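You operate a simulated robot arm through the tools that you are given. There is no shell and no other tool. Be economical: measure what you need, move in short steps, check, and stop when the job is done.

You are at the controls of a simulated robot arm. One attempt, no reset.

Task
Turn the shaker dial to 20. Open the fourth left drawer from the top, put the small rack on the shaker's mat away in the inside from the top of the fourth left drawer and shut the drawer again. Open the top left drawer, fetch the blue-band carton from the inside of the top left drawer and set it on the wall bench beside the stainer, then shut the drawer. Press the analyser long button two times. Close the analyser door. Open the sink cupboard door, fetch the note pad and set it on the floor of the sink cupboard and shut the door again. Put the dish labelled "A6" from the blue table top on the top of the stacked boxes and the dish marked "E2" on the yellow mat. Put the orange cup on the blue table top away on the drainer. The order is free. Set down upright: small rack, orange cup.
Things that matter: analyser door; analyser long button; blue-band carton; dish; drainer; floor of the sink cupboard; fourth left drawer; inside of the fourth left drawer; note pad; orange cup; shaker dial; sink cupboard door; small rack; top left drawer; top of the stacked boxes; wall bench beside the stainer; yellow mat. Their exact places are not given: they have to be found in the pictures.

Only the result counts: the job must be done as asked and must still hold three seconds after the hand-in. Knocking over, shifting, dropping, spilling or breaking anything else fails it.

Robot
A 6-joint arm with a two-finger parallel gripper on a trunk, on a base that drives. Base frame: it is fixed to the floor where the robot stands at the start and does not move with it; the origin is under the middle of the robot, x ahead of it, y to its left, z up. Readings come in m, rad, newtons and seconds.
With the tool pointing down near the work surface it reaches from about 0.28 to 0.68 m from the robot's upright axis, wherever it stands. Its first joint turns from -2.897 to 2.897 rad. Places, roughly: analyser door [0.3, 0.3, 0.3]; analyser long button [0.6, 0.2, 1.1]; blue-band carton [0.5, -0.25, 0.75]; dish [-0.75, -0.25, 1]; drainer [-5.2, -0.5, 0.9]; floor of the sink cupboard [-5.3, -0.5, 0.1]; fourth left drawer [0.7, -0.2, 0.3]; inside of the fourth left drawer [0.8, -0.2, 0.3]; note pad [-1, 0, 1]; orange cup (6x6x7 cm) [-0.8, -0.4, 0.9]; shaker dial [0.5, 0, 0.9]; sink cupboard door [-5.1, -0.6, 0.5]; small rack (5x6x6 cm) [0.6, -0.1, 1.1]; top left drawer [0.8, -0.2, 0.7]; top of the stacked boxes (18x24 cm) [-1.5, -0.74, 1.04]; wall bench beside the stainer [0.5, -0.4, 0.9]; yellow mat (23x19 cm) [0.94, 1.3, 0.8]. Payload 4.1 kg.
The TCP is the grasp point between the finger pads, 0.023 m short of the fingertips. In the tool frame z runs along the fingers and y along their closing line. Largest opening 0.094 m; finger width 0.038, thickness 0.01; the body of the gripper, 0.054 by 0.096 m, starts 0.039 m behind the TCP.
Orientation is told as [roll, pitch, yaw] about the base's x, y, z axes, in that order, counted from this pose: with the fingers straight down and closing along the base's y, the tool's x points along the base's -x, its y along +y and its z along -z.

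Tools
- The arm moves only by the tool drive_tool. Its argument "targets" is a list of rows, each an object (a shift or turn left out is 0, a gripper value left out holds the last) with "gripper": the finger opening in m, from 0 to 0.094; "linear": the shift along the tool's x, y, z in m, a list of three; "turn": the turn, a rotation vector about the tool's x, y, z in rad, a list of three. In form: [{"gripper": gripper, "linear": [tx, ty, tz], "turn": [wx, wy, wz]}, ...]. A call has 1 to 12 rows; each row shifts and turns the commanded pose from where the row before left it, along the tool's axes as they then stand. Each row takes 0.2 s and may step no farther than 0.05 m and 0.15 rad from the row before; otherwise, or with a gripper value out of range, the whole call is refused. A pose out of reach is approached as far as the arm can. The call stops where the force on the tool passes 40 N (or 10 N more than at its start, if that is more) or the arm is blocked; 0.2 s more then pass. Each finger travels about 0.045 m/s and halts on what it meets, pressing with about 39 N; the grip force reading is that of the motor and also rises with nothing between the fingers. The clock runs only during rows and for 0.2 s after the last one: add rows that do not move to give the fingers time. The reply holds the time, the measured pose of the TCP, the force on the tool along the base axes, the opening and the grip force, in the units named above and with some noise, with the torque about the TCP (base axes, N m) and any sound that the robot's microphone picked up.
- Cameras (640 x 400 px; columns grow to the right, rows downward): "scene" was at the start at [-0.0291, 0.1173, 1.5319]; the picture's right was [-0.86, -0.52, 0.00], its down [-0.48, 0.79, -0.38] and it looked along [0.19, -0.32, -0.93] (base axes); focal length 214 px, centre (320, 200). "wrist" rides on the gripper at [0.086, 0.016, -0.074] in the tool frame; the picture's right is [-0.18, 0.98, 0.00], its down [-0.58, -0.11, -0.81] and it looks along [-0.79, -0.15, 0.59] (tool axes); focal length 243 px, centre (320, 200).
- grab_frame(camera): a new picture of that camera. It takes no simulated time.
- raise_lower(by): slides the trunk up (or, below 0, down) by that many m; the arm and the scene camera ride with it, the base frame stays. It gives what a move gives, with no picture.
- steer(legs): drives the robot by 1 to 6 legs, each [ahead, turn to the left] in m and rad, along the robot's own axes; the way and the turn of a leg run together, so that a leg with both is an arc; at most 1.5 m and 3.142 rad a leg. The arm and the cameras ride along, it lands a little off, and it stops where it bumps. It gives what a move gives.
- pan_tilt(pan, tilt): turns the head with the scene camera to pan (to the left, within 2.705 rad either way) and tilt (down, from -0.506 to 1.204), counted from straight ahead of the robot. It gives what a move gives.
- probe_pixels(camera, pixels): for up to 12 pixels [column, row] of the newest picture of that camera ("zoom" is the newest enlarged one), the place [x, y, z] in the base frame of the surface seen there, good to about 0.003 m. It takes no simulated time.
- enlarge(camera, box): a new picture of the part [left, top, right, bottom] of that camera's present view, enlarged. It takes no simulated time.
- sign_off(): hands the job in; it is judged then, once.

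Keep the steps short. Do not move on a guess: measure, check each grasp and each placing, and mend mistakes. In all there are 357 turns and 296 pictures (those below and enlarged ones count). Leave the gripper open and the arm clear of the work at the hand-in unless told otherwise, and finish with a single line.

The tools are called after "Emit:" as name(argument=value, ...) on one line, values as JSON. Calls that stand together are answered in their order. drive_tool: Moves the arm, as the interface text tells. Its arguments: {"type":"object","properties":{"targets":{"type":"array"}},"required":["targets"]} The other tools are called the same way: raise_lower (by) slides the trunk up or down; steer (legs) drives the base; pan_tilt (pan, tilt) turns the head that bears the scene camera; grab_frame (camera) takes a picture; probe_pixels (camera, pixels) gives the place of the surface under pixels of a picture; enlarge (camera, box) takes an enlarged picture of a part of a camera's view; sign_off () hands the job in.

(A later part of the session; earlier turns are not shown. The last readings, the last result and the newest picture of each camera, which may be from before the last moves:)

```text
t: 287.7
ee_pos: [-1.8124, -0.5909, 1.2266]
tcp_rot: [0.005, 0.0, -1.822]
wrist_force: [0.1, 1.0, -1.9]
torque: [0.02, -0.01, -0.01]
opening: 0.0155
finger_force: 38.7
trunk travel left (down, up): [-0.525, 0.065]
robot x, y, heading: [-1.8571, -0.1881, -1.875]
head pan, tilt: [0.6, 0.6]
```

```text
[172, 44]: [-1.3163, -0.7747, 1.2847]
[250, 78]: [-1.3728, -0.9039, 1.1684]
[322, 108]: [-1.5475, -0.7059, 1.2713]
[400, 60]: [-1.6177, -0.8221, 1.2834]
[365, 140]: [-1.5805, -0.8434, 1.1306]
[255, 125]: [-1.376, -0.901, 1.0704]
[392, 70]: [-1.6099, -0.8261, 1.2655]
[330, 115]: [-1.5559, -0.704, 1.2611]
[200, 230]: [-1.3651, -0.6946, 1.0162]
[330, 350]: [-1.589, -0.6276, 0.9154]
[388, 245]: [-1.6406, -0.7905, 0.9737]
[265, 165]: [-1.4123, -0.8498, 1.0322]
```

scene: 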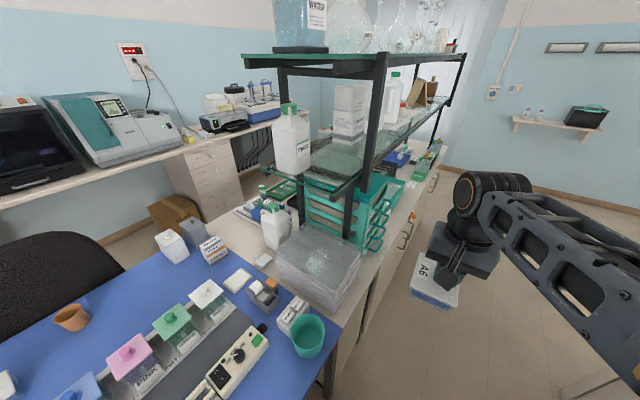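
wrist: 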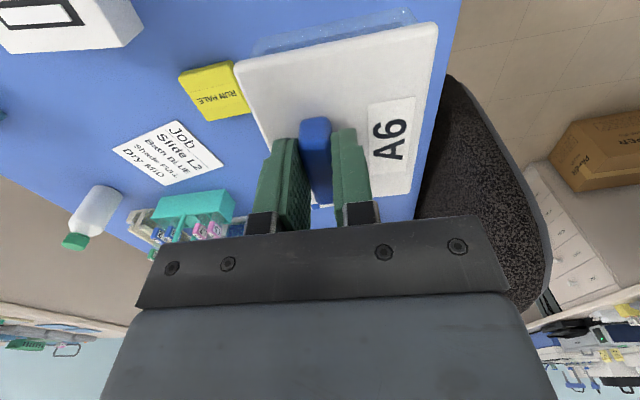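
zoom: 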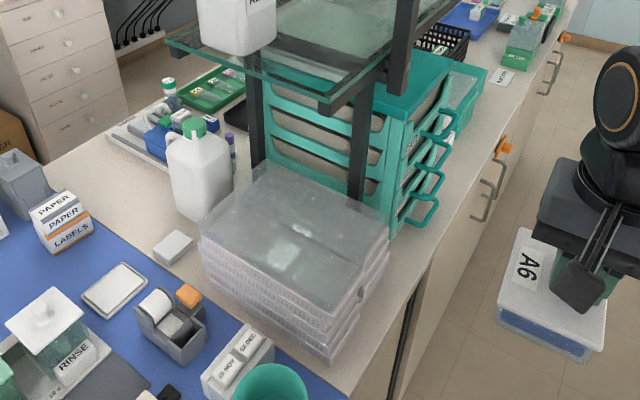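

The stack is half under a shelf (z 1.28), so A6 must go in with a tilted tool. I'll first set it on a free part of the blue table, regrip the handle at a tilt, then place it. Back up and face the table.

Emit:
steer(legs=[[-0.62, 0], [0, 1.56]])

Emit:
pan_tilt(pan=0, tilt=0.8)

Emit:
grab_frame(camera="scene")

Emit:
grab_frame(camera="wrist")

```text
t: 294.9
ee_pos: [-1.2752, 0.4216, 1.2283]
tcp_rot: [0.002, 0.001, -0.304]
wrist_force: [-0.4, 0.5, -2.1]
torque: [-0.05, 0.0, -0.03]
opening: 0.0153
finger_force: 39.1
trunk travel left (down, up): [-0.525, 0.065]
robot x, y, heading: [-1.6768, 0.3937, -0.358]
head pan, tilt: [0.6, 0.6]
```

```text
t: 295.9
ee_pos: [-1.274, 0.4215, 1.226]
tcp_rot: [0.004, 0.0, -0.307]
wrist_force: [0.3, -0.2, -2.0]
torque: [-0.02, 0.02, 0.01]
opening: 0.0154
finger_force: 38.5
trunk travel left (down, up): [-0.525, 0.065]
robot x, y, heading: [-1.6774, 0.3976, -0.353]
head pan, tilt: [0.0, 0.799]
```

```text
167 pictures are left
```

scene: 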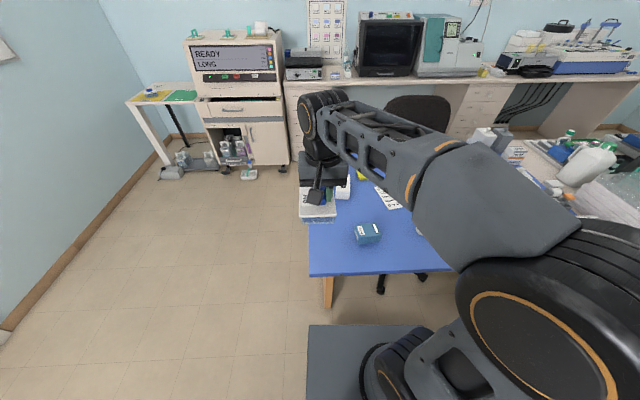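

```text
166 pictures are left
```

wrist: 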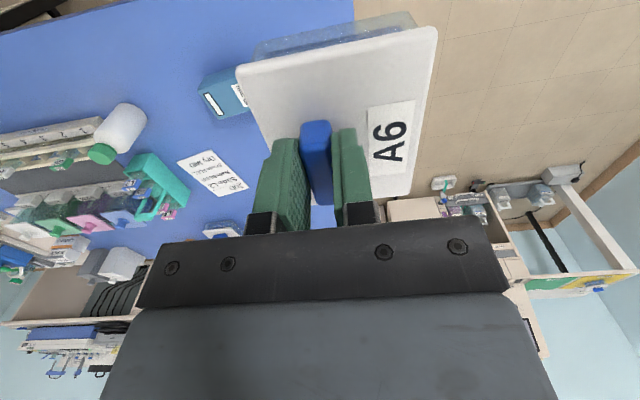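

Emit:
probe_pixels(camera="scene", pixels=[[315, 268], [420, 268], [356, 240], [357, 226], [381, 228], [325, 230], [343, 190], [345, 215], [400, 245], [385, 198], [420, 225], [352, 180]])

```text
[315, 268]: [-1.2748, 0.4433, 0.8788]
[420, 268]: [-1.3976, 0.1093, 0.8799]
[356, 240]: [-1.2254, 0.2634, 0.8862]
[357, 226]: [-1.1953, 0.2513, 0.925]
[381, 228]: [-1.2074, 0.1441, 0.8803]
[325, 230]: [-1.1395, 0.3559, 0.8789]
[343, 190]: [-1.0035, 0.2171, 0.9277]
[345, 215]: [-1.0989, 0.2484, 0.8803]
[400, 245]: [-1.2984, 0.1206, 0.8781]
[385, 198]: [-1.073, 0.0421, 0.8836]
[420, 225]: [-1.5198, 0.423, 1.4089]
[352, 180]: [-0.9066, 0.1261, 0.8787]
```

Emit:
drive_tool(targets=[{"linear": [-0.0359, -0.0107, 0]}, {"linear": [-0.0359, -0.0107, 0]}, {"linear": [-0.0359, -0.0107, 0]}, {"linear": [-0.0359, -0.0107, 0]}, {"linear": [0, 0, 0.05]}, {"linear": [0, 0, 0.05]}, {"linear": [0, 0, 0.05]}])

Emit:
grab_frame(camera="wrist")

```text
t: 297.5
ee_pos: [-1.1535, 0.339, 1.0784]
tcp_rot: [0.005, -0.001, -0.305]
wrist_force: [0.4, 0.2, -1.7]
torque: [-0.03, 0.02, 0.0]
opening: 0.0156
finger_force: 39.1
trunk travel left (down, up): [-0.525, 0.065]
robot x, y, heading: [-1.6793, 0.3986, -0.353]
head pan, tilt: [0.0, 0.799]
```

```text
165 pictures are left
```

wrist: 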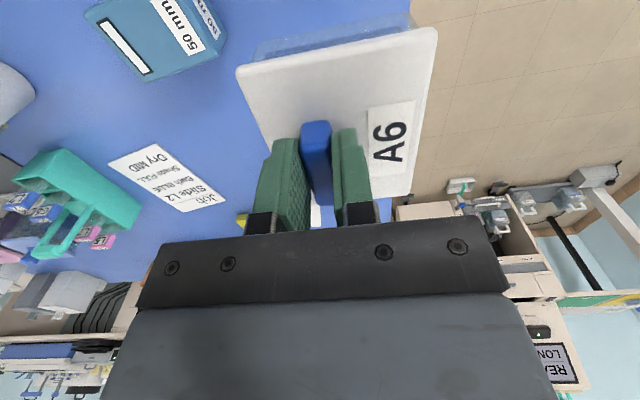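

Emit:
drive_tool(targets=[{"linear": [0, 0, 0.05]}, {"linear": [0, 0, 0.05]}, {"linear": [0, 0, 0.025]}, {"linear": [0, 0, 0.005]}, {"linear": [0, 0, 0.003]}])

```text
t: 298.7
ee_pos: [-1.1493, 0.3366, 0.9472]
tcp_rot: [0.005, -0.003, -0.308]
wrist_force: [-0.1, -4.1, 16.1]
torque: [-0.01, 0.73, 0.18]
opening: 0.0156
finger_force: 39.4
trunk travel left (down, up): [-0.525, 0.065]
robot x, y, heading: [-1.677, 0.4005, -0.356]
head pan, tilt: [0.0, 0.799]
```

Emit:
drive_tool(targets=[{"linear": [0, 0, -0.002], "gripper": 0.045}, {}, {}, {"linear": [0, 0, -0.03]}, {"linear": [0, 0, -0.032]}, {"turn": [0, -0.145, 0]}, {"turn": [0, -0.145, 0]}, {"turn": [0, -0.145, 0]}, {"turn": [0, -0.145, 0]}, {"turn": [0, -0.145, 0]}, {"turn": [0, -0.145, 0]}])

Emit:
grab_frame(camera="wrist")

```text
t: 301.1
ee_pos: [-1.1532, 0.3348, 1.0073]
tcp_rot: [0.045, -0.855, -0.392]
wrist_force: [1.5, 3.0, 0.8]
torque: [-0.09, 0.14, -0.05]
opening: 0.0452
finger_force: 0.1
trunk travel left (down, up): [-0.525, 0.065]
robot x, y, heading: [-1.675, 0.3985, -0.357]
head pan, tilt: [0.0, 0.799]
```

```text
164 pictures are left
```

wrist: 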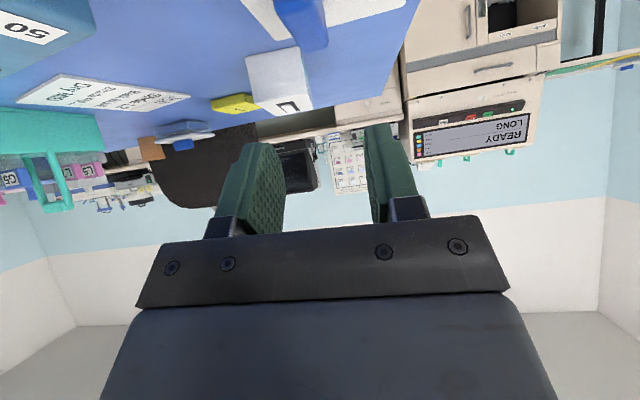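

Emit:
drive_tool(targets=[{"linear": [0, 0, -0.02]}, {}])

Emit:
grab_frame(camera="scene")

```text
t: 301.7
ee_pos: [-1.1668, 0.343, 1.0227]
tcp_rot: [0.008, -0.867, -0.31]
wrist_force: [0.0, 0.8, 0.4]
torque: [0.0, -0.03, 0.0]
opening: 0.0449
finger_force: 0.1
trunk travel left (down, up): [-0.525, 0.065]
robot x, y, heading: [-1.6774, 0.3942, -0.359]
head pan, tilt: [0.0, 0.799]
```

```text
163 pictures are left
```

scene: 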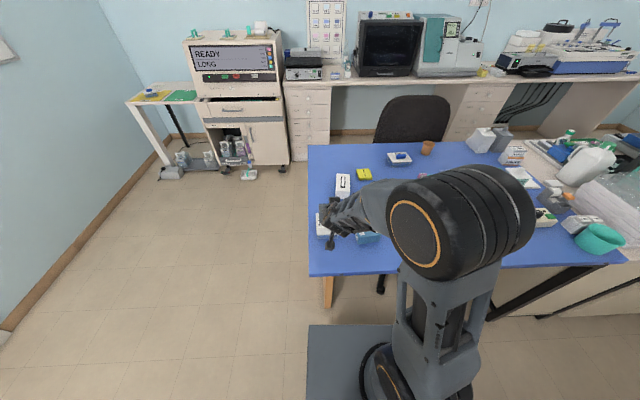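

Emit:
enlarge(camera="scene", box=[300, 160, 400, 260])

Emit:
grab_frame(camera="wrist")

```text
4.00 times, centred on (350, 210) of scene
```

zoom: 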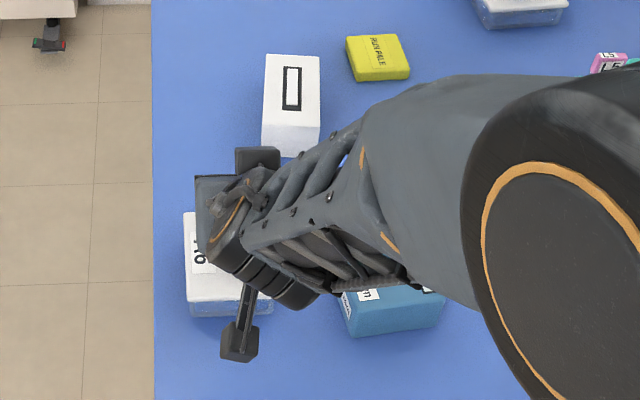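

```text
161 pictures are left
```

wrist: 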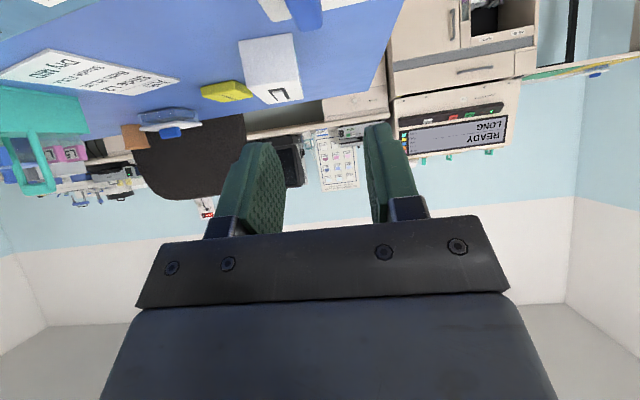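

Emit:
drive_tool(targets=[{"linear": [0.015, 0, 0.0195]}, {"linear": [0.015, 0, 0.0195]}, {}])

Emit:
grab_frame(camera="wrist")

Emit:
enlarge(camera="scene", box=[300, 160, 400, 260])

```text
t: 302.5
ee_pos: [-1.1559, 0.3396, 0.9746]
tcp_rot: [0.007, -0.869, -0.311]
wrist_force: [-0.1, 0.6, -0.2]
torque: [0.04, 0.0, 0.02]
opening: 0.0448
finger_force: 0.0
trunk travel left (down, up): [-0.525, 0.065]
robot x, y, heading: [-1.6777, 0.3952, -0.354]
head pan, tilt: [0.0, 0.799]
```

```text
160 pictures are left
```

wrist: 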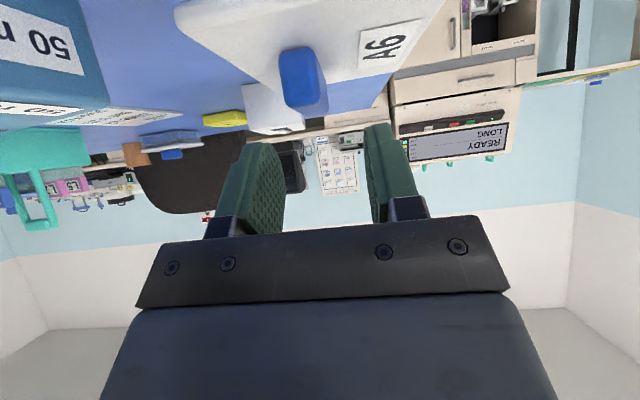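

```text
4.00 times, centred on (350, 210) of scene
```

zoom: 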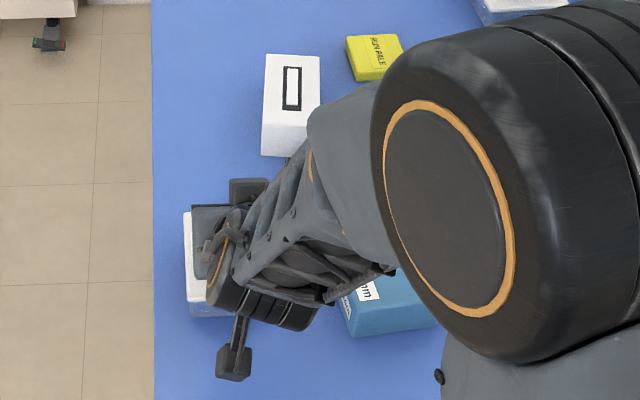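

Emit:
probe_pixels(camera="zoom", pixels=[[385, 270], [330, 295], [270, 310], [370, 290], [400, 310], [230, 350]])

Emit:
probe_pixels(camera="wrist", pixels=[[300, 70], [295, 50], [310, 95], [385, 45], [200, 15], [60, 40]])

```text
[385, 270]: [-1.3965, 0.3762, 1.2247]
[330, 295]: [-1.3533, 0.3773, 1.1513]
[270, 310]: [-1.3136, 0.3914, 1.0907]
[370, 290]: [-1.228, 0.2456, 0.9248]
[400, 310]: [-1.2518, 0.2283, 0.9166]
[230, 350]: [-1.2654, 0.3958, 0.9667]
```

```text
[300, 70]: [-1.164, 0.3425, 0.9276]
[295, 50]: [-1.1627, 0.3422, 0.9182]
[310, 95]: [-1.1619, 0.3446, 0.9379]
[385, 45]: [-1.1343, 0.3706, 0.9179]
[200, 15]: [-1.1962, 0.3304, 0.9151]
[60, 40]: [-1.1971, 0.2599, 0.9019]
```

Emit:
drive_tool(targets=[{"linear": [0.0113, 0, 0.0231]}, {"gripper": 0.0}, {}, {}, {}])

Emit:
grab_frame(camera="wrist")

```text
t: 303.7
ee_pos: [-1.1447, 0.3361, 0.9505]
tcp_rot: [0.008, -0.872, -0.311]
wrist_force: [2.5, 0.5, 0.2]
torque: [-0.11, -0.12, 0.02]
opening: 0.0156
finger_force: 39.7
trunk travel left (down, up): [-0.525, 0.065]
robot x, y, heading: [-1.6778, 0.3979, -0.359]
head pan, tilt: [0.0, 0.799]
```

```text
158 pictures are left
```

wrist: 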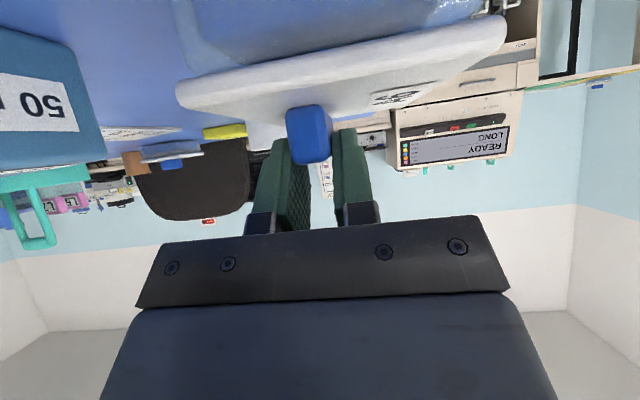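

Emit:
drive_tool(targets=[{"linear": [-0.0344, 0, -0.029]}, {"linear": [-0.0344, 0, -0.029]}, {"linear": [-0.0344, 0, -0.029]}, {"linear": [-0.0344, 0, -0.029]}])

Emit:
grab_frame(camera="wrist")

Emit:
drive_tool(targets=[{"linear": [0.0302, 0, -0.0356]}, {"linear": [0.0302, 0, -0.0356]}, {"linear": [0.0302, 0, -0.0356]}])

```text
t: 304.7
ee_pos: [-1.1429, 0.3372, 1.1317]
tcp_rot: [0.006, -0.872, -0.313]
wrist_force: [0.2, 0.4, -2.0]
torque: [0.0, 0.02, 0.01]
opening: 0.0156
finger_force: 39.5
trunk travel left (down, up): [-0.525, 0.065]
robot x, y, heading: [-1.6754, 0.4003, -0.35]
head pan, tilt: [0.0, 0.799]
```

```text
157 pictures are left
```

wrist: 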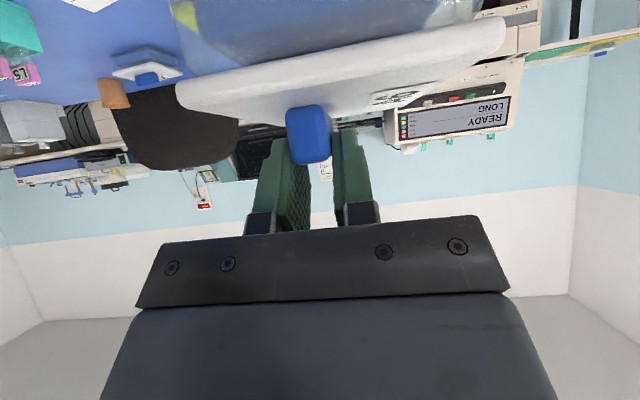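

```text
t: 305.5
ee_pos: [-1.2794, 0.38, 1.1303]
tcp_rot: [0.007, -0.87, -0.313]
wrist_force: [-0.1, 0.8, -2.1]
torque: [0.01, 0.04, -0.03]
opening: 0.0157
finger_force: 39.2
trunk travel left (down, up): [-0.525, 0.065]
robot x, y, heading: [-1.6757, 0.3972, -0.352]
head pan, tilt: [0.0, 0.799]
```

Emit:
steer(legs=[[-0.14, 0], [0, -1.53], [1.02, 0], [0, 1.57]])

Emit:
grab_frame(camera="scene")

```text
t: 319.3
ee_pos: [-1.7347, -0.5349, 1.1311]
tcp_rot: [0.008, -0.868, -0.282]
wrist_force: [-1.1, 0.2, -1.6]
torque: [0.01, 0.02, -0.01]
opening: 0.0155
finger_force: 38.6
trunk travel left (down, up): [-0.525, 0.065]
robot x, y, heading: [-2.1342, -0.5271, -0.328]
head pan, tilt: [0.0, 0.799]
```

```text
156 pictures are left
```

scene: 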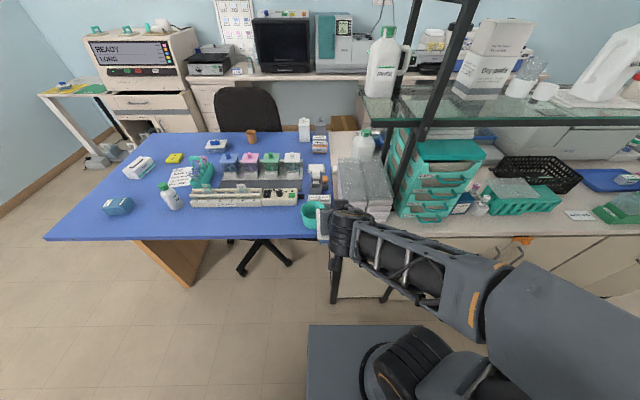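

Emit:
steer(legs=[[0.1, 0]])

Emit:
drive_tool(targets=[{"linear": [0, -0.041, 0]}, {"linear": [0, -0.041, 0]}, {"linear": [0, -0.041, 0]}])

Emit:
grab_frame(camera="scene")

Emit:
grab_frame(camera="wrist")

```text
t: 320.4
ee_pos: [-1.6413, -0.5665, 1.131]
tcp_rot: [0.008, -0.868, -0.28]
wrist_force: [0.3, -0.3, -1.8]
torque: [0.0, 0.04, 0.0]
opening: 0.0157
finger_force: 39.0
trunk travel left (down, up): [-0.525, 0.065]
robot x, y, heading: [-2.0395, -0.5595, -0.325]
head pan, tilt: [0.0, 0.799]
```

```text
t: 321.2
ee_pos: [-1.6631, -0.685, 1.1402]
tcp_rot: [0.009, -0.87, -0.291]
wrist_force: [-0.3, -0.4, -2.0]
torque: [-0.06, 0.0, -0.03]
opening: 0.0158
finger_force: 38.7
out of reach, approached as far as the arm can: row 1, 2
trunk travel left (down, up): [-0.525, 0.065]
robot x, y, heading: [-2.0418, -0.5601, -0.325]
head pan, tilt: [0.0, 0.799]
```

```text
155 pictures are left
```

scene: 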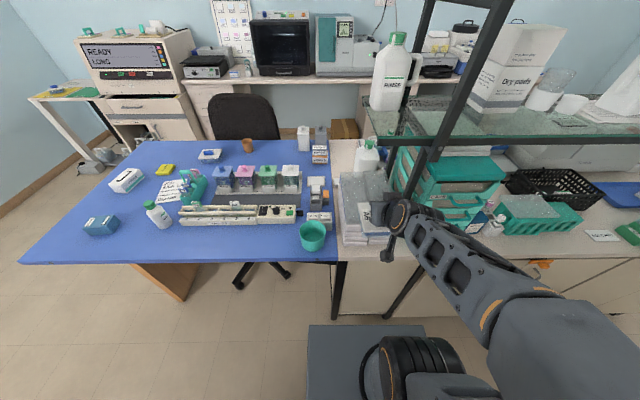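

```text
154 pictures are left
```

wrist: 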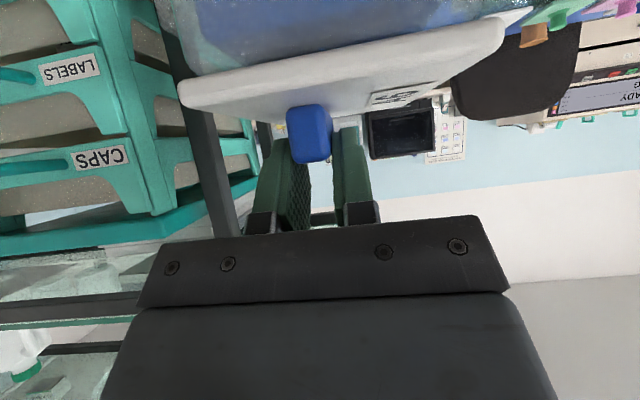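

Emit:
drive_tool(targets=[{"linear": [-0.0273, -0.001, 0.0375]}, {"linear": [-0.0273, -0.001, 0.0375]}, {"linear": [-0.0273, -0.001, 0.0375]}])

Emit:
enlarge(camera="scene", box=[320, 100, 480, 270])

Emit:
grab_frame(camera="wrist")

```text
t: 322.0
ee_pos: [-1.532, -0.7243, 1.1284]
tcp_rot: [0.006, -0.87, -0.282]
wrist_force: [-0.3, -0.4, -2.2]
torque: [-0.03, 0.05, 0.06]
opening: 0.0156
finger_force: 39.1
trunk travel left (down, up): [-0.525, 0.065]
robot x, y, heading: [-2.0417, -0.5606, -0.325]
head pan, tilt: [0.0, 0.799]
```

```text
2.35 times, centred on (400, 185) of scene
```

zoom: 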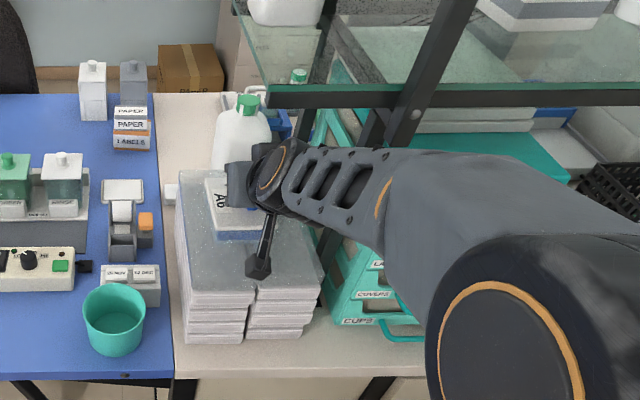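

```text
152 pictures are left
```

wrist: 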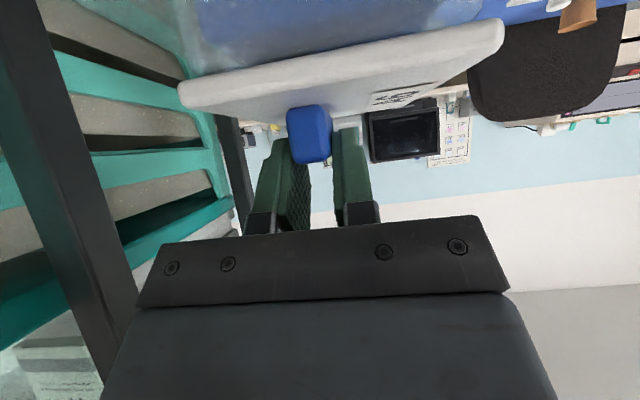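

Emit:
drive_tool(targets=[{"linear": [0.0229, 0, 0.0194]}, {"linear": [0.0076, 0, 0.0065]}, {"linear": [0.003, 0, 0.0026]}])

Emit:
enlarge(camera="scene", box=[350, 150, 430, 250])

```text
t: 322.8
ee_pos: [-1.5311, -0.725, 1.1032]
tcp_rot: [0.006, -0.879, -0.279]
wrist_force: [-0.1, -0.5, 29.1]
torque: [-0.08, 0.14, 0.13]
opening: 0.0155
finger_force: 39.3
out of reach, approached as far as the arm can: row 1, 2
trunk travel left (down, up): [-0.525, 0.065]
robot x, y, heading: [-2.0422, -0.5636, -0.321]
head pan, tilt: [0.0, 0.799]
```

```text
4.00 times, centred on (390, 200) of scene
```

zoom: 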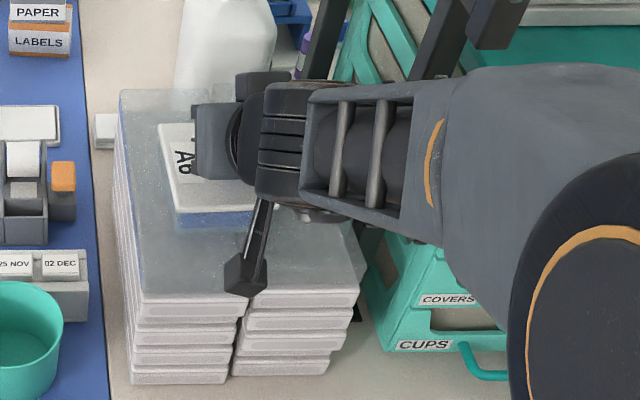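

Emit:
drive_tool(targets=[{"linear": [-0.0015, 0, -0.0013]}, {"gripper": 0.04}, {}, {}])

Emit:
drive_tool(targets=[{"linear": [0, 0, -0.03]}, {"linear": [0, 0, -0.04]}, {"linear": [0.02, 0, -0.04]}, {"linear": [0.02, 0, -0.03]}])

Emit:
grab_frame(camera="scene")

Emit:
grab_frame(camera="wrist")

```text
t: 323.8
ee_pos: [-1.5305, -0.7229, 1.1008]
tcp_rot: [0.007, -0.87, -0.281]
wrist_force: [-0.2, 2.9, 14.1]
torque: [-0.07, 0.01, 0.05]
opening: 0.0382
finger_force: 0.0
trunk travel left (down, up): [-0.525, 0.065]
robot x, y, heading: [-2.0396, -0.5597, -0.323]
head pan, tilt: [0.0, 0.799]
```

```text
t: 324.8
ee_pos: [-1.6587, -0.6903, 1.1645]
tcp_rot: [0.008, -0.871, -0.284]
wrist_force: [-0.8, -0.2, -0.4]
torque: [-0.02, 0.02, 0.01]
opening: 0.0401
finger_force: 0.1
trunk travel left (down, up): [-0.525, 0.065]
robot x, y, heading: [-2.04, -0.5577, -0.329]
head pan, tilt: [0.0, 0.799]
```

```text
150 pictures are left
```

scene: 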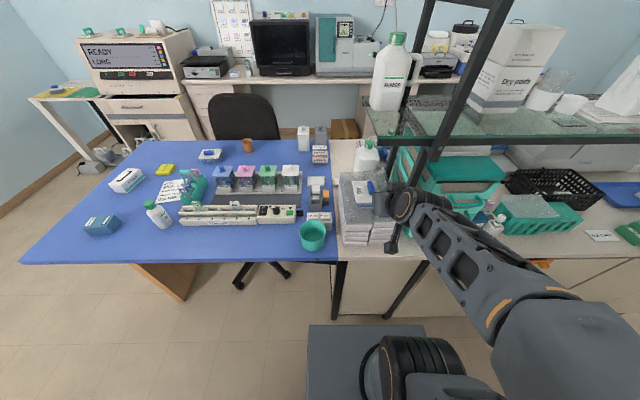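

```text
149 pictures are left
```

wrist: 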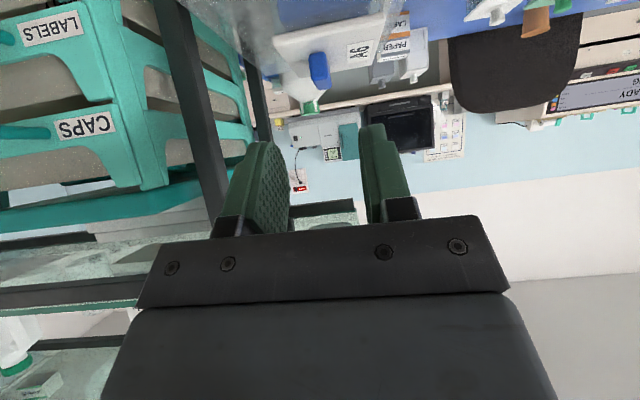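

Emit:
enlarge(camera="scene", box=[330, 150, 410, 250])

```text
4.00 times, centred on (370, 200) of scene
```

zoom: 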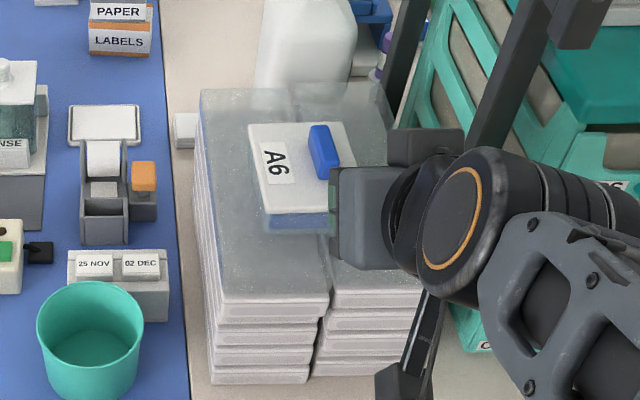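

A6 sits flat on the stack. Next the cup: drive back round the table end to the near aisle.

Emit:
steer(legs=[[-0.1, 0], [0, 1.59], [1.0, 0], [0.65, 0], [0, -1.57], [1.5, 0]])

Emit:
pan_tilt(pan=0, tilt=0.8)

Emit:
grab_frame(camera="scene")

```text
t: 348.8
ee_pos: [0.2101, 0.4607, 1.1634]
tcp_rot: [0.007, -0.868, -0.282]
wrist_force: [-0.1, 0.7, -0.3]
torque: [0.03, 0.01, 0.03]
opening: 0.0399
finger_force: 0.0
trunk travel left (down, up): [-0.525, 0.065]
robot x, y, heading: [-0.1671, 0.592, -0.325]
head pan, tilt: [0.0, 0.799]
```

```text
t: 349.4
ee_pos: [0.2113, 0.4595, 1.1634]
tcp_rot: [0.008, -0.87, -0.282]
wrist_force: [0.6, 0.0, 0.3]
torque: [0.01, -0.01, -0.02]
opening: 0.0398
finger_force: 0.0
trunk travel left (down, up): [-0.525, 0.065]
robot x, y, heading: [-0.17, 0.5927, -0.324]
head pan, tilt: [0.0, 0.799]
```

```text
147 pictures are left
```

scene: 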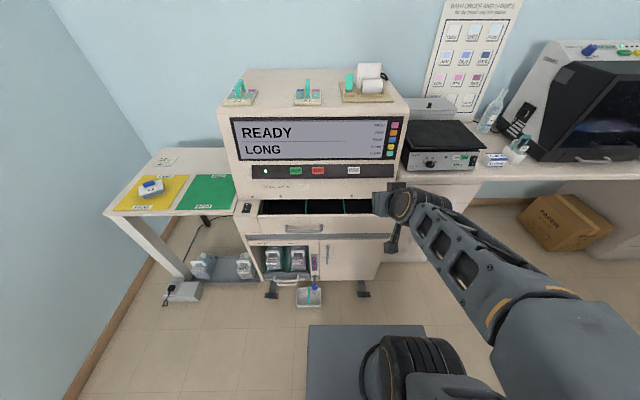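

Emit:
steer(legs=[[0.14, 0], [0, -1.49], [1.5, 0]])

Emit:
steer(legs=[[0, -1.97]])

Emit:
pan_tilt(pan=-0.1, tilt=0.9)

Emit:
grab_frame(camera="scene")

```text
t: 361.4
ee_pos: [-0.5222, -1.3044, 1.1631]
tcp_rot: [0.007, -0.872, -1.797]
wrist_force: [0.4, 0.4, 0.3]
torque: [0.0, -0.02, 0.02]
opening: 0.04
finger_force: 0.0
trunk travel left (down, up): [-0.525, 0.065]
robot x, y, heading: [-0.4127, -0.9184, -1.839]
head pan, tilt: [0.0, 0.799]
```

```text
t: 366.5
ee_pos: [-0.728, -0.6654, 1.164]
tcp_rot: [0.008, -0.87, 2.52]
wrist_force: [0.2, 0.2, -0.6]
torque: [-0.01, 0.02, -0.01]
opening: 0.0397
finger_force: 0.1
trunk travel left (down, up): [-0.525, 0.065]
robot x, y, heading: [-0.4111, -0.9157, 2.472]
head pan, tilt: [0.0, 0.799]
```

```text
t: 367.2
ee_pos: [-0.7281, -0.664, 1.1638]
tcp_rot: [0.006, -0.87, 2.52]
wrist_force: [0.5, 0.8, -0.5]
torque: [0.03, 0.0, 0.05]
opening: 0.0399
finger_force: 0.0
trunk travel left (down, up): [-0.525, 0.065]
robot x, y, heading: [-0.4098, -0.9172, 2.48]
head pan, tilt: [-0.099, 0.901]
```

```text
146 pictures are left
```

scene: 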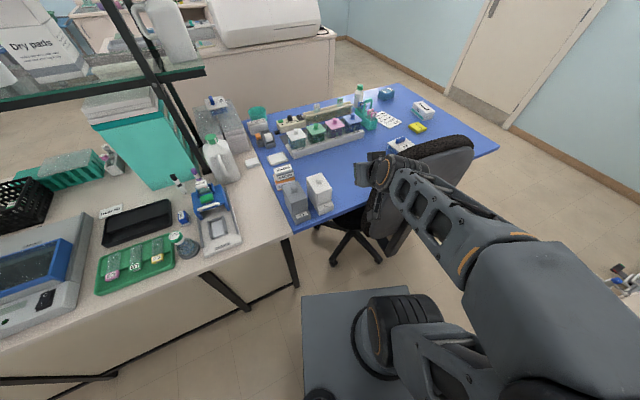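

Emit:
steer(legs=[[0, 0.8], [0.188, 0], [0, -1.85]])

Emit:
pan_tilt(pan=0.4, tilt=0.9)

Emit:
grab_frame(camera="scene")

```text
t: 375.2
ee_pos: [-0.5473, -0.5416, 1.1629]
tcp_rot: [0.007, -0.869, 1.509]
wrist_force: [1.4, 0.5, 0.7]
torque: [0.01, -0.01, -0.01]
opening: 0.0399
finger_force: 0.1
trunk travel left (down, up): [-0.525, 0.065]
robot x, y, heading: [-0.5933, -0.9432, 1.469]
head pan, tilt: [-0.099, 0.901]
```

```text
t: 376.1
ee_pos: [-0.5475, -0.5411, 1.1639]
tcp_rot: [0.008, -0.869, 1.51]
wrist_force: [1.3, 0.5, -0.2]
torque: [0.02, -0.01, 0.0]
opening: 0.0398
finger_force: 0.0
trunk travel left (down, up): [-0.525, 0.065]
robot x, y, heading: [-0.5958, -0.9405, 1.464]
head pan, tilt: [0.4, 0.901]
```

```text
145 pictures are left
```

scene: 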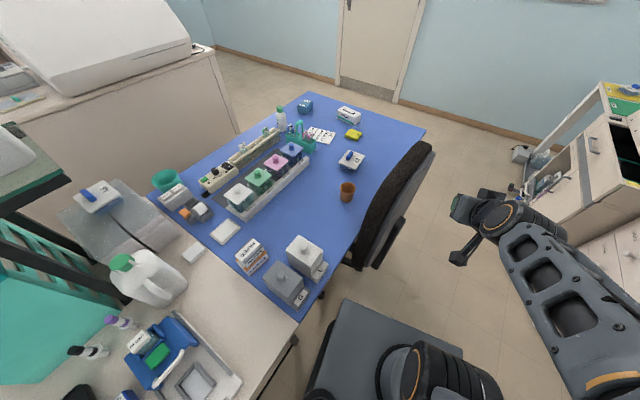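

Emit:
enlarge(camera="scene", box=[310, 140, 440, 240])

Emit:
probe_pixels(camera="scene", pixels=[[342, 186], [353, 186], [347, 183], [347, 189], [347, 195], [346, 200], [368, 200], [358, 225], [400, 165], [362, 262], [430, 145], [352, 265]])

```text
4.00 times, centred on (375, 190) of scene
```

zoom: 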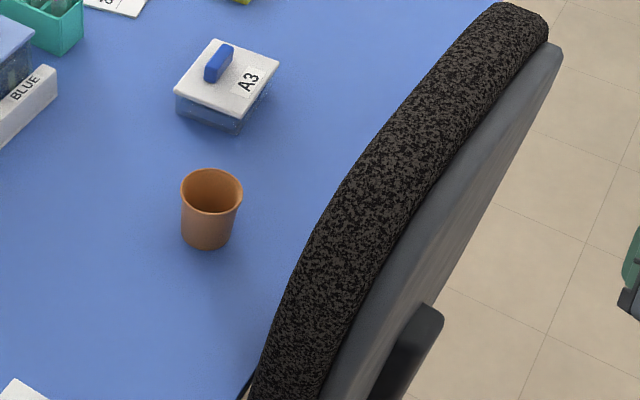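

```text
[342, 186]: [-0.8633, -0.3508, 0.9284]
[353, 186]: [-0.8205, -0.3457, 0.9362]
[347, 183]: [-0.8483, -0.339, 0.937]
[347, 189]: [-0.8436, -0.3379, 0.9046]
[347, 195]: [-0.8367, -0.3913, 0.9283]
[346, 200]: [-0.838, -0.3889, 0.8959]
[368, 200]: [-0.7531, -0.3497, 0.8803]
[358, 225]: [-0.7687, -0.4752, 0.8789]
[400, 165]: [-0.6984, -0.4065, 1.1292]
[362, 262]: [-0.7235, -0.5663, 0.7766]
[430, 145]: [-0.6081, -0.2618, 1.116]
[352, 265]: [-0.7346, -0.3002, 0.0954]
```

Cup centre ≈ [−0.842, −0.36], rim z 0.949. Raise the trunk, straighten the tool.

Emit:
raise_lower(by=0.065)

Emit:
drive_tool(targets=[{"turn": [0, 0.145, 0], "gripper": 0.085}, {"turn": [0, 0.145, 0]}, {"turn": [0, 0.145, 0]}, {"turn": [0, 0.145, 0]}, {"turn": [0, 0.145, 0]}, {"turn": [0, 0.145, 0]}, {"turn": [0, 0, 0.125]}, {"turn": [0, 0, 0.125]}])

```text
t: 377.2
ee_pos: [-0.5479, -0.5409, 1.2278]
tcp_rot: [0.006, -0.869, 1.509]
wrist_force: [0.1, 0.0, 1.1]
torque: [0.03, 0.0, 0.0]
opening: 0.0402
finger_force: 0.1
trunk travel left (down, up): [-0.59, 0.0]
robot x, y, heading: [-0.5932, -0.9451, 1.465]
head pan, tilt: [0.4, 0.901]
```

```text
t: 379.0
ee_pos: [-0.547, -0.5407, 1.2283]
tcp_rot: [0.004, 0.003, 1.265]
wrist_force: [0.0, 0.7, -0.4]
torque: [0.0, -0.01, 0.0]
opening: 0.0849
finger_force: 0.1
trunk travel left (down, up): [-0.59, 0.0]
robot x, y, heading: [-0.5905, -0.9432, 1.468]
head pan, tilt: [0.4, 0.901]
```

Emit:
drive_tool(targets=[{"linear": [-0.0105, 0.042, 0]}, {"linear": [-0.0105, 0.042, 0]}, {"linear": [-0.0105, 0.042, 0]}, {"linear": [-0.0105, 0.042, 0]}, {"linear": [-0.0105, 0.042, 0]}, {"linear": [-0.0105, 0.042, 0]}, {"linear": [-0.0105, 0.042, 0]}, {"linear": [-0.0105, 0.042, 0]}])

Emit:
grab_frame(camera="wrist")

Emit:
grab_frame(camera="scene")

```text
t: 380.8
ee_pos: [-0.8405, -0.3604, 1.2299]
tcp_rot: [0.003, 0.003, 1.266]
wrist_force: [-0.3, -0.7, 0.0]
torque: [-0.02, 0.05, 0.03]
opening: 0.0849
finger_force: 0.0
trunk travel left (down, up): [-0.59, 0.0]
robot x, y, heading: [-0.5885, -0.9412, 1.471]
head pan, tilt: [0.4, 0.901]
```

```text
143 pictures are left
```

wrist: 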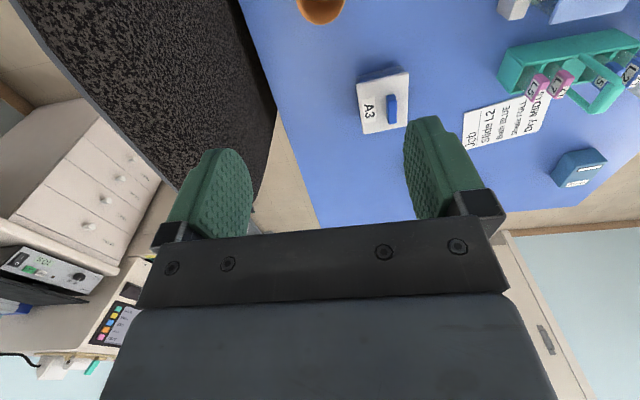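

```text
142 pictures are left
```

scene: 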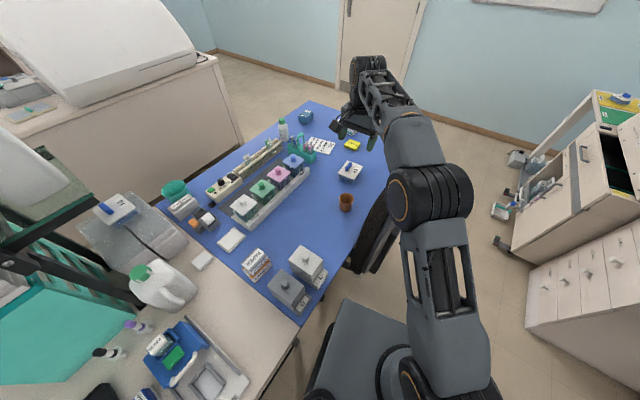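

Emit:
drive_tool(targets=[{"linear": [0, 0, 0.05]}, {"linear": [0, 0, 0.05]}, {"linear": [0, 0, 0.05]}])

Emit:
grab_frame(camera="wrist")

Emit:
enlarge(camera="scene", box=[300, 40, 500, 280])

```text
t: 381.6
ee_pos: [-0.842, -0.3585, 1.0777]
tcp_rot: [0.004, 0.0, 1.265]
wrist_force: [-0.7, -0.4, 0.2]
torque: [-0.03, 0.02, -0.04]
opening: 0.0851
finger_force: 0.0
trunk travel left (down, up): [-0.59, 0.0]
robot x, y, heading: [-0.5907, -0.9396, 1.465]
head pan, tilt: [0.4, 0.901]
```

```text
141 pictures are left
```

wrist: 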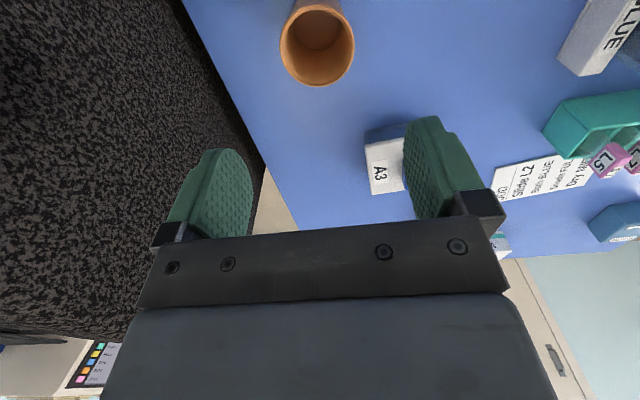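

```text
1.67 times, centred on (400, 160) of scene
```

zoom: 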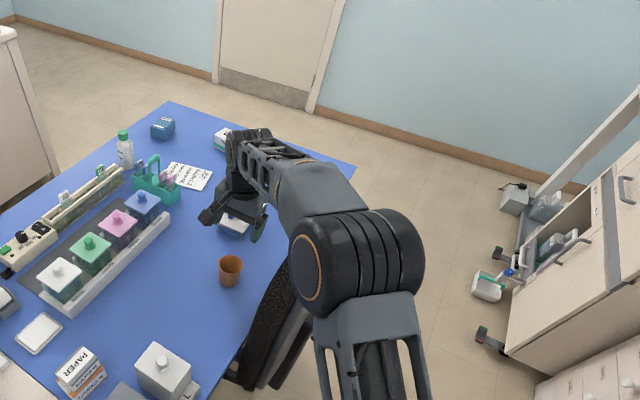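

Emit:
probe_pixels(camera="wrist", pixels=[[225, 120], [190, 60], [120, 150], [60, 250], [255, 150], [100, 60], [317, 40], [288, 50], [350, 55], [317, 80]])

```text
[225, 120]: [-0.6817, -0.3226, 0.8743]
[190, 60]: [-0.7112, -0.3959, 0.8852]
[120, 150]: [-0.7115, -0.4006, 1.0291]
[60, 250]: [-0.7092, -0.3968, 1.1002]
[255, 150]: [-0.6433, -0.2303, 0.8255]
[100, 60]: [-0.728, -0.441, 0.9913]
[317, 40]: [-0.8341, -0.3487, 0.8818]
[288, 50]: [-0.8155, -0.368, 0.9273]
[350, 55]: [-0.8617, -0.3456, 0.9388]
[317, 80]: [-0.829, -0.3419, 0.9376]
```

Emit:
drive_tool(targets=[{"linear": [0, 0, 0.05]}, {"linear": [0, 0, 0.05]}, {"linear": [0, -0.002, 0.05]}])

Emit:
grab_frame(camera="wrist")

```text
t: 382.4
ee_pos: [-0.8393, -0.3598, 0.9293]
tcp_rot: [0.005, 0.003, 1.265]
wrist_force: [-0.2, 0.1, 0.0]
torque: [-0.03, 0.0, 0.0]
opening: 0.0849
finger_force: 0.1
trunk travel left (down, up): [-0.59, 0.0]
robot x, y, heading: [-0.5912, -0.9387, 1.469]
head pan, tilt: [0.4, 0.901]
```

```text
139 pictures are left
```

wrist: 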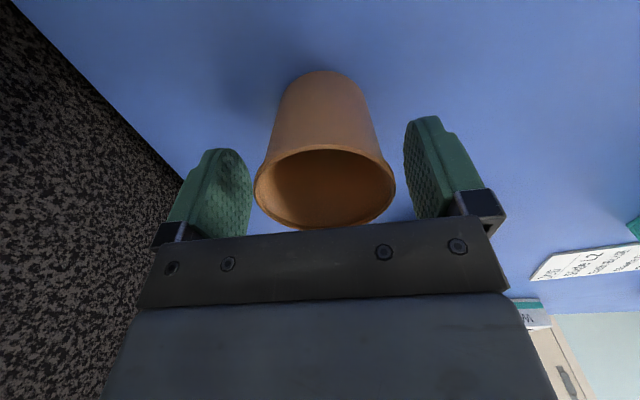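

Emit:
drive_tool(targets=[{"gripper": 0.0}, {}, {}, {}, {}])

Emit:
drive_tool(targets=[{"linear": [0, 0, -0.03]}, {"linear": [0, 0, -0.05]}])

Emit:
grab_frame(camera="wrist")

```text
t: 383.6
ee_pos: [-0.8396, -0.3595, 0.9312]
tcp_rot: [0.003, 0.002, 1.265]
wrist_force: [1.1, -0.9, 0.1]
torque: [-0.02, 0.0, 0.01]
opening: 0.0578
finger_force: 38.8
trunk travel left (down, up): [-0.59, 0.0]
robot x, y, heading: [-0.5923, -0.9432, 1.47]
head pan, tilt: [0.4, 0.901]
```

```text
t: 384.2
ee_pos: [-0.8377, -0.3604, 1.0108]
tcp_rot: [0.004, 0.002, 1.265]
wrist_force: [0.2, -0.4, 0.4]
torque: [0.01, -0.03, -0.01]
opening: 0.0576
finger_force: 38.8
trunk travel left (down, up): [-0.59, 0.0]
robot x, y, heading: [-0.5926, -0.9411, 1.467]
head pan, tilt: [0.4, 0.901]
```

```text
138 pictures are left
```

wrist: 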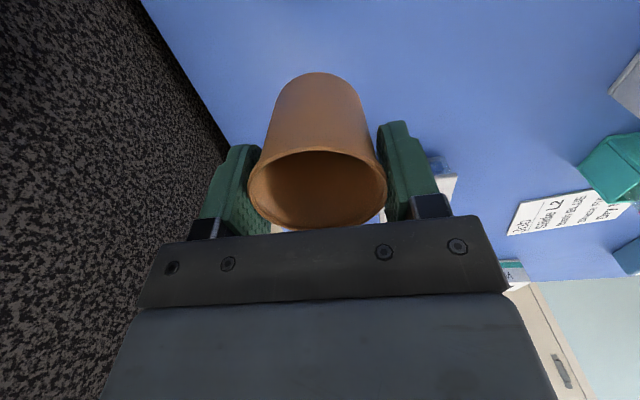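

Emit:
drive_tool(targets=[{"linear": [0, 0, -0.045]}, {"linear": [0, 0, -0.045]}, {"linear": [0, 0, -0.045]}, {"linear": [0, 0, -0.045]}, {"linear": [0, 0, -0.035]}])

Emit:
drive_tool(targets=[{"linear": [0.0105, -0.042, 0]}, {"linear": [0.0105, -0.042, 0]}, {"linear": [0.0105, -0.042, 0]}, {"linear": [0.0105, -0.042, 0]}, {"linear": [0.0105, -0.042, 0]}, {"linear": [0.0105, -0.042, 0]}, {"linear": [0.0105, -0.042, 0]}, {"linear": [0.0105, -0.042, 0]}])

```text
t: 385.4
ee_pos: [-0.8399, -0.3594, 1.2244]
tcp_rot: [0.004, 0.004, 1.264]
wrist_force: [-0.1, -0.6, -0.6]
torque: [-0.03, 0.0, -0.01]
opening: 0.0579
finger_force: 39.1
trunk travel left (down, up): [-0.59, 0.0]
robot x, y, heading: [-0.5892, -0.9419, 1.469]
head pan, tilt: [0.4, 0.901]
```

```text
t: 387.2
ee_pos: [-0.5458, -0.5458, 1.2258]
tcp_rot: [0.005, 0.0, 1.267]
wrist_force: [0.8, 1.0, 0.0]
torque: [-0.01, -0.02, 0.03]
opening: 0.0576
finger_force: 39.3
trunk travel left (down, up): [-0.59, 0.0]
robot x, y, heading: [-0.594, -0.9447, 1.467]
head pan, tilt: [0.4, 0.901]
```

Emit:
steer(legs=[[0, -0.5], [0.6, 0], [0, 0.37], [1.0, 0], [0, 1.51], [1.2, 0]])

Emit:
pan_tilt(pan=0.1, tilt=0.45)

Emit:
grab_frame(camera="scene")

```text
t: 407.2
ee_pos: [-1.5426, 0.9948, 1.2243]
tcp_rot: [0.007, 0.003, 2.645]
wrist_force: [-0.1, -0.2, 0.3]
torque: [0.01, -0.01, -0.03]
opening: 0.0571
finger_force: 38.8
trunk travel left (down, up): [-0.59, 0.0]
robot x, y, heading: [-1.1593, 0.8728, 2.851]
head pan, tilt: [0.4, 0.901]
```

```text
t: 408.1
ee_pos: [-1.5423, 0.9963, 1.2263]
tcp_rot: [0.006, 0.001, 2.646]
wrist_force: [-0.6, 0.0, -0.1]
torque: [-0.01, -0.03, 0.01]
opening: 0.0575
finger_force: 39.3
trunk travel left (down, up): [-0.59, 0.0]
robot x, y, heading: [-1.1644, 0.8717, 2.846]
head pan, tilt: [0.099, 0.45]
```

```text
137 pictures are left
```

scene: 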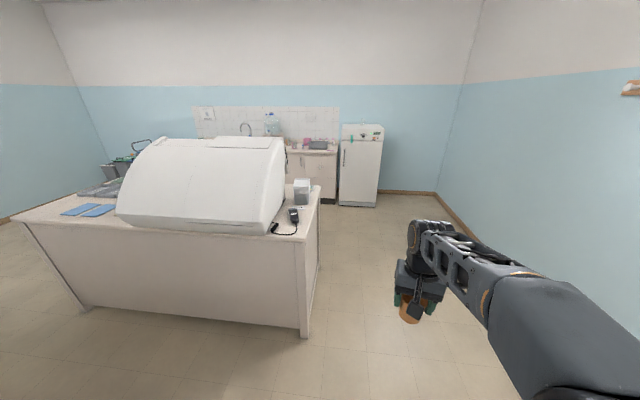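

Emit:
probe_pixels(camera="scene", pixels=[[303, 335], [320, 195], [318, 270], [290, 150], [335, 152], [338, 200], [300, 165], [375, 200], [345, 195], [245, 125], [310, 200], [325, 180]])

Emit:
enlarge(camera="scene", box=[180, 90, 400, 220])

```text
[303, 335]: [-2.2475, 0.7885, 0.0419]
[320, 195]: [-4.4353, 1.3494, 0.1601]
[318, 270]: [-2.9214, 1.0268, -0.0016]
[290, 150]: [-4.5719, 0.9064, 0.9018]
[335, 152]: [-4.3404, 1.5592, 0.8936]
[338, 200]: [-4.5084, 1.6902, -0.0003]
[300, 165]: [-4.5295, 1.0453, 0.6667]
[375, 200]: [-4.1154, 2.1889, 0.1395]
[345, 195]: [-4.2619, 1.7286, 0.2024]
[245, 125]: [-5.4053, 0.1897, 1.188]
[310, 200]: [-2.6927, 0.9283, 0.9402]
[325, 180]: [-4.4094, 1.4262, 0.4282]
```

```text
2.91 times, centred on (290, 155) of scene
```

zoom: 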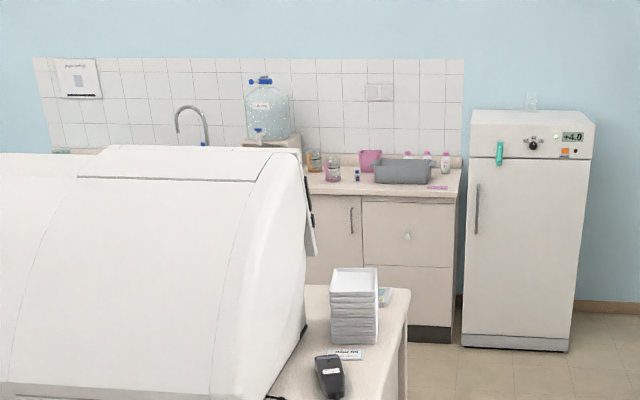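

Emit:
steer(legs=[[0, -0.02], [1.3, 0], [1.18, 0], [0, 1.57]])

Emit:
pan_tilt(pan=-0.5, tilt=0.5)

Emit:
grab_frame(camera="scene")

```text
t: 424.6
ee_pos: [-3.6537, 1.3046, 1.2253]
tcp_rot: [0.003, 0.0, -2.095]
wrist_force: [0.1, 0.0, -0.1]
torque: [0.02, 0.01, 0.0]
opening: 0.0568
finger_force: 38.9
trunk travel left (down, up): [-0.59, 0.0]
robot x, y, heading: [-3.5218, 1.6826, -1.89]
head pan, tilt: [0.099, 0.45]
```

```text
t: 425.6
ee_pos: [-3.6558, 1.304, 1.2259]
tcp_rot: [0.005, 0.002, -2.098]
wrist_force: [0.2, 0.2, -0.4]
torque: [0.02, 0.0, 0.03]
opening: 0.0575
finger_force: 39.4
trunk travel left (down, up): [-0.59, 0.0]
robot x, y, heading: [-3.5218, 1.6814, -1.895]
head pan, tilt: [-0.499, 0.499]
```

```text
135 pictures are left
```

scene: 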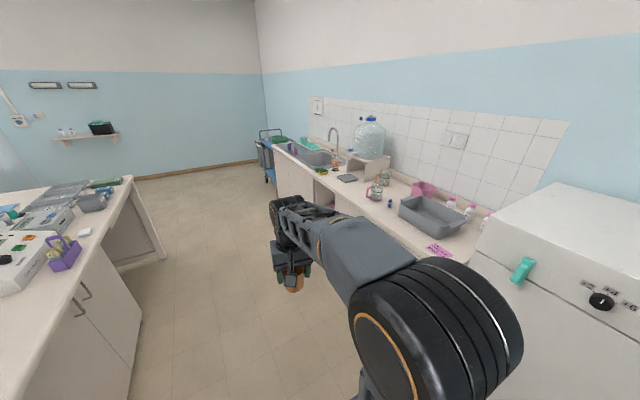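

Emit:
steer(legs=[[1.5, 0]])

Emit:
pan_tilt(pan=-0.7, tilt=0.7)

Emit:
grab_frame(camera="scene")

```text
t: 432.9
ee_pos: [-4.2001, -0.0787, 1.2253]
tcp_rot: [0.004, 0.002, -2.164]
wrist_force: [-0.2, -0.4, 0.3]
torque: [0.04, -0.04, -0.04]
opening: 0.0571
finger_force: 39.2
trunk travel left (down, up): [-0.59, 0.0]
robot x, y, heading: [-4.0435, 0.2926, -1.962]
head pan, tilt: [-0.499, 0.499]
```

```text
t: 433.6
ee_pos: [-4.2012, -0.0772, 1.226]
tcp_rot: [0.004, 0.002, -2.164]
wrist_force: [0.2, 0.4, -0.3]
torque: [0.02, -0.04, 0.0]
opening: 0.0572
finger_force: 38.9
trunk travel left (down, up): [-0.59, 0.0]
robot x, y, heading: [-4.0449, 0.2919, -1.969]
head pan, tilt: [-0.7, 0.7]
```

```text
134 pictures are left
```

scene: 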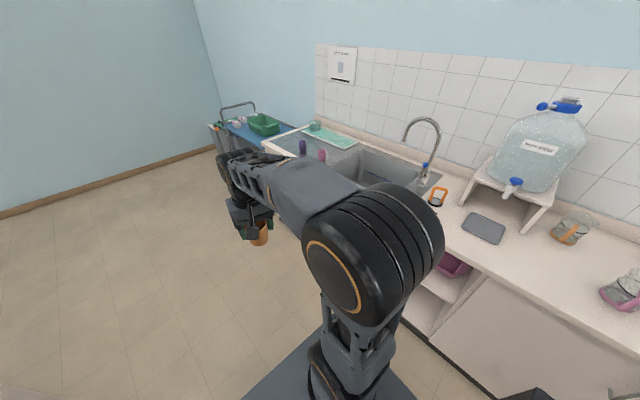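

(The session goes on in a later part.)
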